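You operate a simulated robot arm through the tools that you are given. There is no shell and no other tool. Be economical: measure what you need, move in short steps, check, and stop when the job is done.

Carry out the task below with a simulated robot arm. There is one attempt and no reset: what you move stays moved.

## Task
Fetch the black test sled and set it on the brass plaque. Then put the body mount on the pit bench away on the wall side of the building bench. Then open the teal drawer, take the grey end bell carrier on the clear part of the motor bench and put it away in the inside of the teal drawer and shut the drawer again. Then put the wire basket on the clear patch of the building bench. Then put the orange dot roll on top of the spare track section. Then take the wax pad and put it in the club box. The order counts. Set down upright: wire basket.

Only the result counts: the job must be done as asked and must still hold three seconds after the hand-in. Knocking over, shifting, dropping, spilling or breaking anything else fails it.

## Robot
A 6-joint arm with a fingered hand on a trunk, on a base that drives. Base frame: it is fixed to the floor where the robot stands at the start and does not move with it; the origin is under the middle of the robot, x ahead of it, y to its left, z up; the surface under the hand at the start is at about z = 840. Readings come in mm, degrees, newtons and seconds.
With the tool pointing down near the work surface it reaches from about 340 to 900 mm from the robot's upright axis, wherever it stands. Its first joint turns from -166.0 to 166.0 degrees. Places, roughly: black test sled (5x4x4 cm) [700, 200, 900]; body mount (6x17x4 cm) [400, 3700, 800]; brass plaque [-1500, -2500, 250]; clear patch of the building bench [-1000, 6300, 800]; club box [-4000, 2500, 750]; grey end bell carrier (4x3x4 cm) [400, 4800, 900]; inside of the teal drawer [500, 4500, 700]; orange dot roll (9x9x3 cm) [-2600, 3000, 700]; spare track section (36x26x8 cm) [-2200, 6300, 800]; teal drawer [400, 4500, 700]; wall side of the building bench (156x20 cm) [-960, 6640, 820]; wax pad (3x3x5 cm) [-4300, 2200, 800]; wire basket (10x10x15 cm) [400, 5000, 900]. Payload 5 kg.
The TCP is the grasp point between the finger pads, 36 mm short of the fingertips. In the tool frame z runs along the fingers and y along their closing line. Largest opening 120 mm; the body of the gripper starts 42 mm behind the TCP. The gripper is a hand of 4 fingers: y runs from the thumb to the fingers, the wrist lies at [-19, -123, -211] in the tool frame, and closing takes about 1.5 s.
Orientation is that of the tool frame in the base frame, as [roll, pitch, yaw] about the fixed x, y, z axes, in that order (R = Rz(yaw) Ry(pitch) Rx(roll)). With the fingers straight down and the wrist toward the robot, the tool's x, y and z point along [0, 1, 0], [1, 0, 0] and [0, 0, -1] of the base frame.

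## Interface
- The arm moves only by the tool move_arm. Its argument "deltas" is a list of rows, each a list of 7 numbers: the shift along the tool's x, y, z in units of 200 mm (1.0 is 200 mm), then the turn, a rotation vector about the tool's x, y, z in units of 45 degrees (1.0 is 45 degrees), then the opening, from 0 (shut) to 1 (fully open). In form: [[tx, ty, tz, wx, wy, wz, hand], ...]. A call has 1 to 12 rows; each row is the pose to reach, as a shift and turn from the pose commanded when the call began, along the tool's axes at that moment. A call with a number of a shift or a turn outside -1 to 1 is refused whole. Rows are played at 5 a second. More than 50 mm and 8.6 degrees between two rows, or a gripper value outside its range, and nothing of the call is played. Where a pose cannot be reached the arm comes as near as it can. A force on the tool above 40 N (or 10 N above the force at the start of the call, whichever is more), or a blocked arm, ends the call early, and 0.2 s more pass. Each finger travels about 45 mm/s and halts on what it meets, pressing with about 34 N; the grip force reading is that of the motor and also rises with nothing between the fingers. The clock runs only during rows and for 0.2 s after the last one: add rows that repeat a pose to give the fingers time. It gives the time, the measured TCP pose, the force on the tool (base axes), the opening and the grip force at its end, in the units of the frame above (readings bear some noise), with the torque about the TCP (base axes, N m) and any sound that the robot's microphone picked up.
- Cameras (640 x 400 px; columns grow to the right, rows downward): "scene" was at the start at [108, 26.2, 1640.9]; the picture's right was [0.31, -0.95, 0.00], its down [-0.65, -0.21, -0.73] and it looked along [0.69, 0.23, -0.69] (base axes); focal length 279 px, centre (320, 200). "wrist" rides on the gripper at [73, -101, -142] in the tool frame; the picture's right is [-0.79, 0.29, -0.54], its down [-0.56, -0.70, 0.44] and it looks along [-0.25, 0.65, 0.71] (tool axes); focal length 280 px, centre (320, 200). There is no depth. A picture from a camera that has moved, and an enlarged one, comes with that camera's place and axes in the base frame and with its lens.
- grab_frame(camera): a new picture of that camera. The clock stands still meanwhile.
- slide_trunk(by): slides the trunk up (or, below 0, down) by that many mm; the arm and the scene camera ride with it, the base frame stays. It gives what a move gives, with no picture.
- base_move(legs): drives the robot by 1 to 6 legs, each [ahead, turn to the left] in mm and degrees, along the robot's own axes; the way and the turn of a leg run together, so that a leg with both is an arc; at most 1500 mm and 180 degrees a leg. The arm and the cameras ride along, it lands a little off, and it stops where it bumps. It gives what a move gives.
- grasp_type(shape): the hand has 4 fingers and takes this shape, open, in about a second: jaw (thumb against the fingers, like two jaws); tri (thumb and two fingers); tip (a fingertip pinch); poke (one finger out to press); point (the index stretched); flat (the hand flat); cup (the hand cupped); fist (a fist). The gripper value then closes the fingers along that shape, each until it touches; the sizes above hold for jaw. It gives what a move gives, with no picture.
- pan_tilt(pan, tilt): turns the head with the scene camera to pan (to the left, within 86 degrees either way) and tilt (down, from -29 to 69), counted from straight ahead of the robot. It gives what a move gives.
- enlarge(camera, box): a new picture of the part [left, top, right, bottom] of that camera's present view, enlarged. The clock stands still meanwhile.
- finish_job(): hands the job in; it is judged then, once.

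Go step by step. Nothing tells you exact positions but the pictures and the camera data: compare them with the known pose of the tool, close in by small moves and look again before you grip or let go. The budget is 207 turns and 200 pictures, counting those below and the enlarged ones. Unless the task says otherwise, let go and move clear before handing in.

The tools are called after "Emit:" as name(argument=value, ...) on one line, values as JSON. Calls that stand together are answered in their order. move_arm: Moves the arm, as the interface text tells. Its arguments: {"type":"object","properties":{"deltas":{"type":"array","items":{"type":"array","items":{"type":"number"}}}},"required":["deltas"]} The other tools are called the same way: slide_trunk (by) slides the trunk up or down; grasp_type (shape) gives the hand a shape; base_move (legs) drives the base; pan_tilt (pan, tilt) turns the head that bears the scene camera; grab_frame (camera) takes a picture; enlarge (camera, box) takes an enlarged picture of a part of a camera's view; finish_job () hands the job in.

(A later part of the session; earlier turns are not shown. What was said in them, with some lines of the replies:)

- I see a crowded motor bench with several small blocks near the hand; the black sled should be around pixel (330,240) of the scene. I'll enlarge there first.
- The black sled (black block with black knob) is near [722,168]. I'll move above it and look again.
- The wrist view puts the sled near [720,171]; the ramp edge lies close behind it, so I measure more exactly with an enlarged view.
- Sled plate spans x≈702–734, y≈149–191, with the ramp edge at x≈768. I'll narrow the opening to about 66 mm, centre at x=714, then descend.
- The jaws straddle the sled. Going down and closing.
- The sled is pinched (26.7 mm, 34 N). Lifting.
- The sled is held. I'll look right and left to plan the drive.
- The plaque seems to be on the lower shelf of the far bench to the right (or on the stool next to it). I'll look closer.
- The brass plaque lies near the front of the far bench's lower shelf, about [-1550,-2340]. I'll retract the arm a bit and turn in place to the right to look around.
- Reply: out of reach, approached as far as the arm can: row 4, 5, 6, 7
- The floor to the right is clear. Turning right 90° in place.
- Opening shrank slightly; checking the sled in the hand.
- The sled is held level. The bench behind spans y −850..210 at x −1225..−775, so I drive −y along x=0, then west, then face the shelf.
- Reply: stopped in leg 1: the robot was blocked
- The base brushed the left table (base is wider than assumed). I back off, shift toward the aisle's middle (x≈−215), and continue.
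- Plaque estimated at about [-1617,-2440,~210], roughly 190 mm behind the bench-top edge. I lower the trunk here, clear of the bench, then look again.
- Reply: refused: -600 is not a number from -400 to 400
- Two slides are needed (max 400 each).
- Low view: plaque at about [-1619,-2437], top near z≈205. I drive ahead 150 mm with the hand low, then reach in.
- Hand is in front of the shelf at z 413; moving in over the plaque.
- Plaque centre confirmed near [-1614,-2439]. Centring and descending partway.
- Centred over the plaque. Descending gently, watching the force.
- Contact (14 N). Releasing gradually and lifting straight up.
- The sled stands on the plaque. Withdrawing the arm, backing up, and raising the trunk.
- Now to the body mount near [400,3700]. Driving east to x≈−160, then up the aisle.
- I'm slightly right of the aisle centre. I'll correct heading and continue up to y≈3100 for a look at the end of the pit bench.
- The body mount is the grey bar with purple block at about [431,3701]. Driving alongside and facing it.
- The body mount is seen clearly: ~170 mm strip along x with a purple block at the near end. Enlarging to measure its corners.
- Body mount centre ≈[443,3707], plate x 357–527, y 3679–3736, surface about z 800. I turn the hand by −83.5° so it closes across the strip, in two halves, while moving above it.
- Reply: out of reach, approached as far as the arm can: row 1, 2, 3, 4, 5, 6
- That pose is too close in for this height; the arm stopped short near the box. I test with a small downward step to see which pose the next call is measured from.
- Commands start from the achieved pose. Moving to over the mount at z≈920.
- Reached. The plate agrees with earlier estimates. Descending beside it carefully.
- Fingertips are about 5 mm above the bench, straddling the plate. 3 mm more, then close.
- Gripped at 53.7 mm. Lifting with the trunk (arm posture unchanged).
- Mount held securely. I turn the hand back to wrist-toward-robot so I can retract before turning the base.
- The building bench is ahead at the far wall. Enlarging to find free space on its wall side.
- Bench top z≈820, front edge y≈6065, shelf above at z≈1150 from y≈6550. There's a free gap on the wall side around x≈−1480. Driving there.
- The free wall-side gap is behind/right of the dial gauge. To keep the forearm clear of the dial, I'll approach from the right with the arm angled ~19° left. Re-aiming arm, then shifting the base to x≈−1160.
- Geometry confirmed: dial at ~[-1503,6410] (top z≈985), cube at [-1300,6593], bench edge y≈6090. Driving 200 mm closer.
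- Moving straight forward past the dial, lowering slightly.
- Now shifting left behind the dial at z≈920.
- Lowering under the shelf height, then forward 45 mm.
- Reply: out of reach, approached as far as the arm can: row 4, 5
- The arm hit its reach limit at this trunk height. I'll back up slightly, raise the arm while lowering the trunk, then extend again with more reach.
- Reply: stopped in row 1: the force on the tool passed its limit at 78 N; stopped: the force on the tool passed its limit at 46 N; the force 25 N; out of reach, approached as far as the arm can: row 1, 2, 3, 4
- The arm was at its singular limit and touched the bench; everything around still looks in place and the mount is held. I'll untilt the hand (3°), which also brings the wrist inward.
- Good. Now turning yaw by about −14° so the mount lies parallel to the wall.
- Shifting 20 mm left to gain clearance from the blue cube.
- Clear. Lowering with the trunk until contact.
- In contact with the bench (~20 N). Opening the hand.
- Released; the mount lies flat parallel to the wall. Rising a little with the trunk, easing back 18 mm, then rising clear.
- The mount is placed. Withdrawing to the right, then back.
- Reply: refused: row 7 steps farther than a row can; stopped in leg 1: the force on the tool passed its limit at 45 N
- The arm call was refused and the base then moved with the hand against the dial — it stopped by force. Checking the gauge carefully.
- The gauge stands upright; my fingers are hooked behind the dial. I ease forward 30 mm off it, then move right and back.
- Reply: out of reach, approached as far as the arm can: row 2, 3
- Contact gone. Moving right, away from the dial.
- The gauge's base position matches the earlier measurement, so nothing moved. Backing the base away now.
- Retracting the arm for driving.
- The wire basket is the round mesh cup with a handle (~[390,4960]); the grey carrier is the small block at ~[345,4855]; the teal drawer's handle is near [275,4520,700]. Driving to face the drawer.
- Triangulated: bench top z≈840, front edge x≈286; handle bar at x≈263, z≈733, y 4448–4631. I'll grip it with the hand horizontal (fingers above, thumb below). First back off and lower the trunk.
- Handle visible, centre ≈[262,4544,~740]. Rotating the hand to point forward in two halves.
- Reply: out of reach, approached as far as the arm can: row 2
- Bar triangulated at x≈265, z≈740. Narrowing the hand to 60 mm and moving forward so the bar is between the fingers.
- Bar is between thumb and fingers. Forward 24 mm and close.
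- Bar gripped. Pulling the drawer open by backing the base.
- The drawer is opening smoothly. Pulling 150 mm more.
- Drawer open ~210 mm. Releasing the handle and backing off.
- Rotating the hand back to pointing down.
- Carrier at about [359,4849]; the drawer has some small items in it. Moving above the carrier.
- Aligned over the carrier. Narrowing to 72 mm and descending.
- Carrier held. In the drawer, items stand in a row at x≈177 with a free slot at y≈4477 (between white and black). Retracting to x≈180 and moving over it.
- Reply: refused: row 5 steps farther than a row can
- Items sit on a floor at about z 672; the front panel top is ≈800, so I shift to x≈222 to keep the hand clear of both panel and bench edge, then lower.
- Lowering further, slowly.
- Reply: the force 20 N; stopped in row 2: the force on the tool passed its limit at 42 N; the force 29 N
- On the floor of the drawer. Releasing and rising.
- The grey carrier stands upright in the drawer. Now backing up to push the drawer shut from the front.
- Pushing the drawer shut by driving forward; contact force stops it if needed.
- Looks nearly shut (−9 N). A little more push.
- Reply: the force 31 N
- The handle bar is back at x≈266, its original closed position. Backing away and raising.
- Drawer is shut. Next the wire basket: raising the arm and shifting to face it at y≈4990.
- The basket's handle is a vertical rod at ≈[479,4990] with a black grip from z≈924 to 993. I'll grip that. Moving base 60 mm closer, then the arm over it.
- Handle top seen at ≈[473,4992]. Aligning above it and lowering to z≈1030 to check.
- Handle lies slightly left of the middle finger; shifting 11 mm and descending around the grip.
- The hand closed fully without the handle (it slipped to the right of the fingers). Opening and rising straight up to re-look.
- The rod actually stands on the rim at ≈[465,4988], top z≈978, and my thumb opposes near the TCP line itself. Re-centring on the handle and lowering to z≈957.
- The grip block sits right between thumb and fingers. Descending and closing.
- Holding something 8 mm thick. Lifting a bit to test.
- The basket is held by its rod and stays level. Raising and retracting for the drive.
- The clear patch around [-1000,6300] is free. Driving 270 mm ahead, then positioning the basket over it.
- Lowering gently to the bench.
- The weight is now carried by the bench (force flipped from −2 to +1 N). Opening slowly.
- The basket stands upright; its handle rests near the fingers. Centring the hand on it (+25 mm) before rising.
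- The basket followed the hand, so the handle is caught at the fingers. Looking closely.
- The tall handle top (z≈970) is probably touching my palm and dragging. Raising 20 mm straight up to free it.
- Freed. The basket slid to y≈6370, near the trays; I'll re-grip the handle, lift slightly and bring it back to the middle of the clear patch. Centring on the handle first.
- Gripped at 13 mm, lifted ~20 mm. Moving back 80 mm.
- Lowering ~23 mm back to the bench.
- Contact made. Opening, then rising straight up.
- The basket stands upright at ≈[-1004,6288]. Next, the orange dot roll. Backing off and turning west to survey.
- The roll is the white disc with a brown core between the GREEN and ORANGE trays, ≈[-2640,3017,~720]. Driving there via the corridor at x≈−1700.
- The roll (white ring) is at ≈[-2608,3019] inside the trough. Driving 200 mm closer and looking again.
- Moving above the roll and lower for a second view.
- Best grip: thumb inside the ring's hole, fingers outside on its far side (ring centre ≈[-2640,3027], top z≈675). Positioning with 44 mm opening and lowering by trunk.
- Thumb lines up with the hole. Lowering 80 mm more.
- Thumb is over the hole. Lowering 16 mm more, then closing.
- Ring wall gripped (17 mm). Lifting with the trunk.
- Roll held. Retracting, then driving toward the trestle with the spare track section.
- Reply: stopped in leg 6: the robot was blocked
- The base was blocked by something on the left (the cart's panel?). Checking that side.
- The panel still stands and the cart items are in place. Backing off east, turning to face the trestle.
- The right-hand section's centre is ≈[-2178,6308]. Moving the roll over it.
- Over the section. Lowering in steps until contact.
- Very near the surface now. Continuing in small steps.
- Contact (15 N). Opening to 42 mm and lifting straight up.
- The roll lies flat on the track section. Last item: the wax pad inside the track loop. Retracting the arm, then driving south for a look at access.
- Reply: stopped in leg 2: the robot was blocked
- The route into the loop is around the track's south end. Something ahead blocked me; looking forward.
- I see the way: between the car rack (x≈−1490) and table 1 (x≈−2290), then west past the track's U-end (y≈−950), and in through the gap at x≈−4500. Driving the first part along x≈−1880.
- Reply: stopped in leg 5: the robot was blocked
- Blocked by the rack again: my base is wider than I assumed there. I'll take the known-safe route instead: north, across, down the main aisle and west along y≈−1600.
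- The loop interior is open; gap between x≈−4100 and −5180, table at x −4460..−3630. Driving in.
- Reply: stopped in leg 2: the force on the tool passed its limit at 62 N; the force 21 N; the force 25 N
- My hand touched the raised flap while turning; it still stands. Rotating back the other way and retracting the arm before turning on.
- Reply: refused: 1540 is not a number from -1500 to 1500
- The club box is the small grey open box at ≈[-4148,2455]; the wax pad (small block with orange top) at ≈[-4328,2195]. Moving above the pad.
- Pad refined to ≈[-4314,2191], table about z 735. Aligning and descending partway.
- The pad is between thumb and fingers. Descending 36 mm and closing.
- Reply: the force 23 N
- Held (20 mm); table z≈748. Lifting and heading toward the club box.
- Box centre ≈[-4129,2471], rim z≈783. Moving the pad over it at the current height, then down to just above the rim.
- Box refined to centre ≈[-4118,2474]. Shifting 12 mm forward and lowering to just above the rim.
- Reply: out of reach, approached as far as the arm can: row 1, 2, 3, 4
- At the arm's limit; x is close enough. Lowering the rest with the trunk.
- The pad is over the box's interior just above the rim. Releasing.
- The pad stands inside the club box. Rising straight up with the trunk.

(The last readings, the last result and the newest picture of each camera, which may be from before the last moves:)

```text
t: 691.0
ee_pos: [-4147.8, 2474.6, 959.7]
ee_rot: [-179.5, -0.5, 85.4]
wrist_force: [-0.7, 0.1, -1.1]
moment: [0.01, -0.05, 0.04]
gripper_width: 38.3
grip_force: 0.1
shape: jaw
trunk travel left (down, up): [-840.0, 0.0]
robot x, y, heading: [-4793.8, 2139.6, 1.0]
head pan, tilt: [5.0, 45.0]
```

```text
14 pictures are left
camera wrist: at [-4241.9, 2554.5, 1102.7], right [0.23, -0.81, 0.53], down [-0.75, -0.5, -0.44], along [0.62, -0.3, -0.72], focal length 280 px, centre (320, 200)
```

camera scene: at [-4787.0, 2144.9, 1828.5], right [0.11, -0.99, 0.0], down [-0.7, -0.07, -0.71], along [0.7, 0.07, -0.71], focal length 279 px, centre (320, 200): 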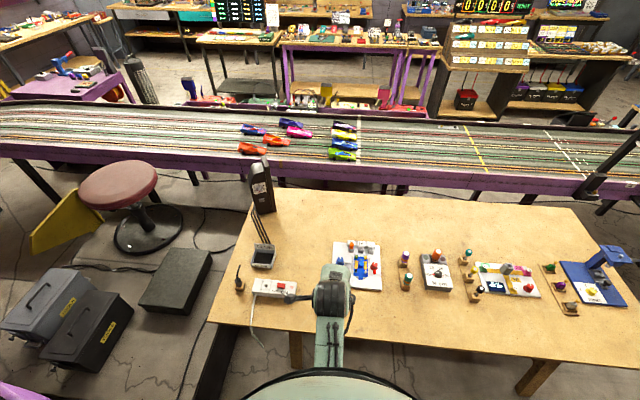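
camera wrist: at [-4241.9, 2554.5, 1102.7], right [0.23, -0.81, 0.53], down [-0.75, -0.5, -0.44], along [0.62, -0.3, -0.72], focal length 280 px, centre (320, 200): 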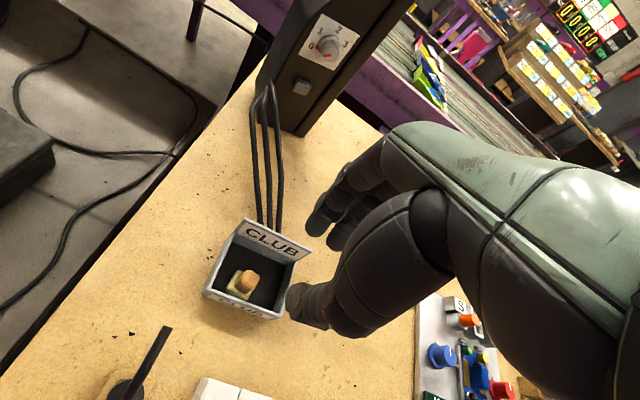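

The wax pad stands in the club box, the hand is clear of it, and all six steps were done in the order asked. Handing in now.

Emit:
finish_job()

```text
The job is handed in.
```

I did all six steps in the order you gave, and the job is handed in. The last pictures I took of each item showed it where you asked, and the wire basket is standing upright.

Several things were touched on the way, and any of them could count against the no-shifting rule:
- **Dial gauge on the building bench:** my hand bumped it at about 45 N. The positions I measured before and after matched, so it doesn't look moved.
- **Wire basket:** it slid towards the green and red trays as I let go, so I re-gripped it and moved it back onto the clear patch. The green tray may have been brushed.
- **Raised track flap:** my hand pressed against it at about 62 N. It stayed standing.
- **Base:** it bumped a table, the purple cart's panel and the stepped car rack. I saw nothing moved or knocked over.
- **Club box:** it may have shifted a few millimetres when I dropped the wax pad in.
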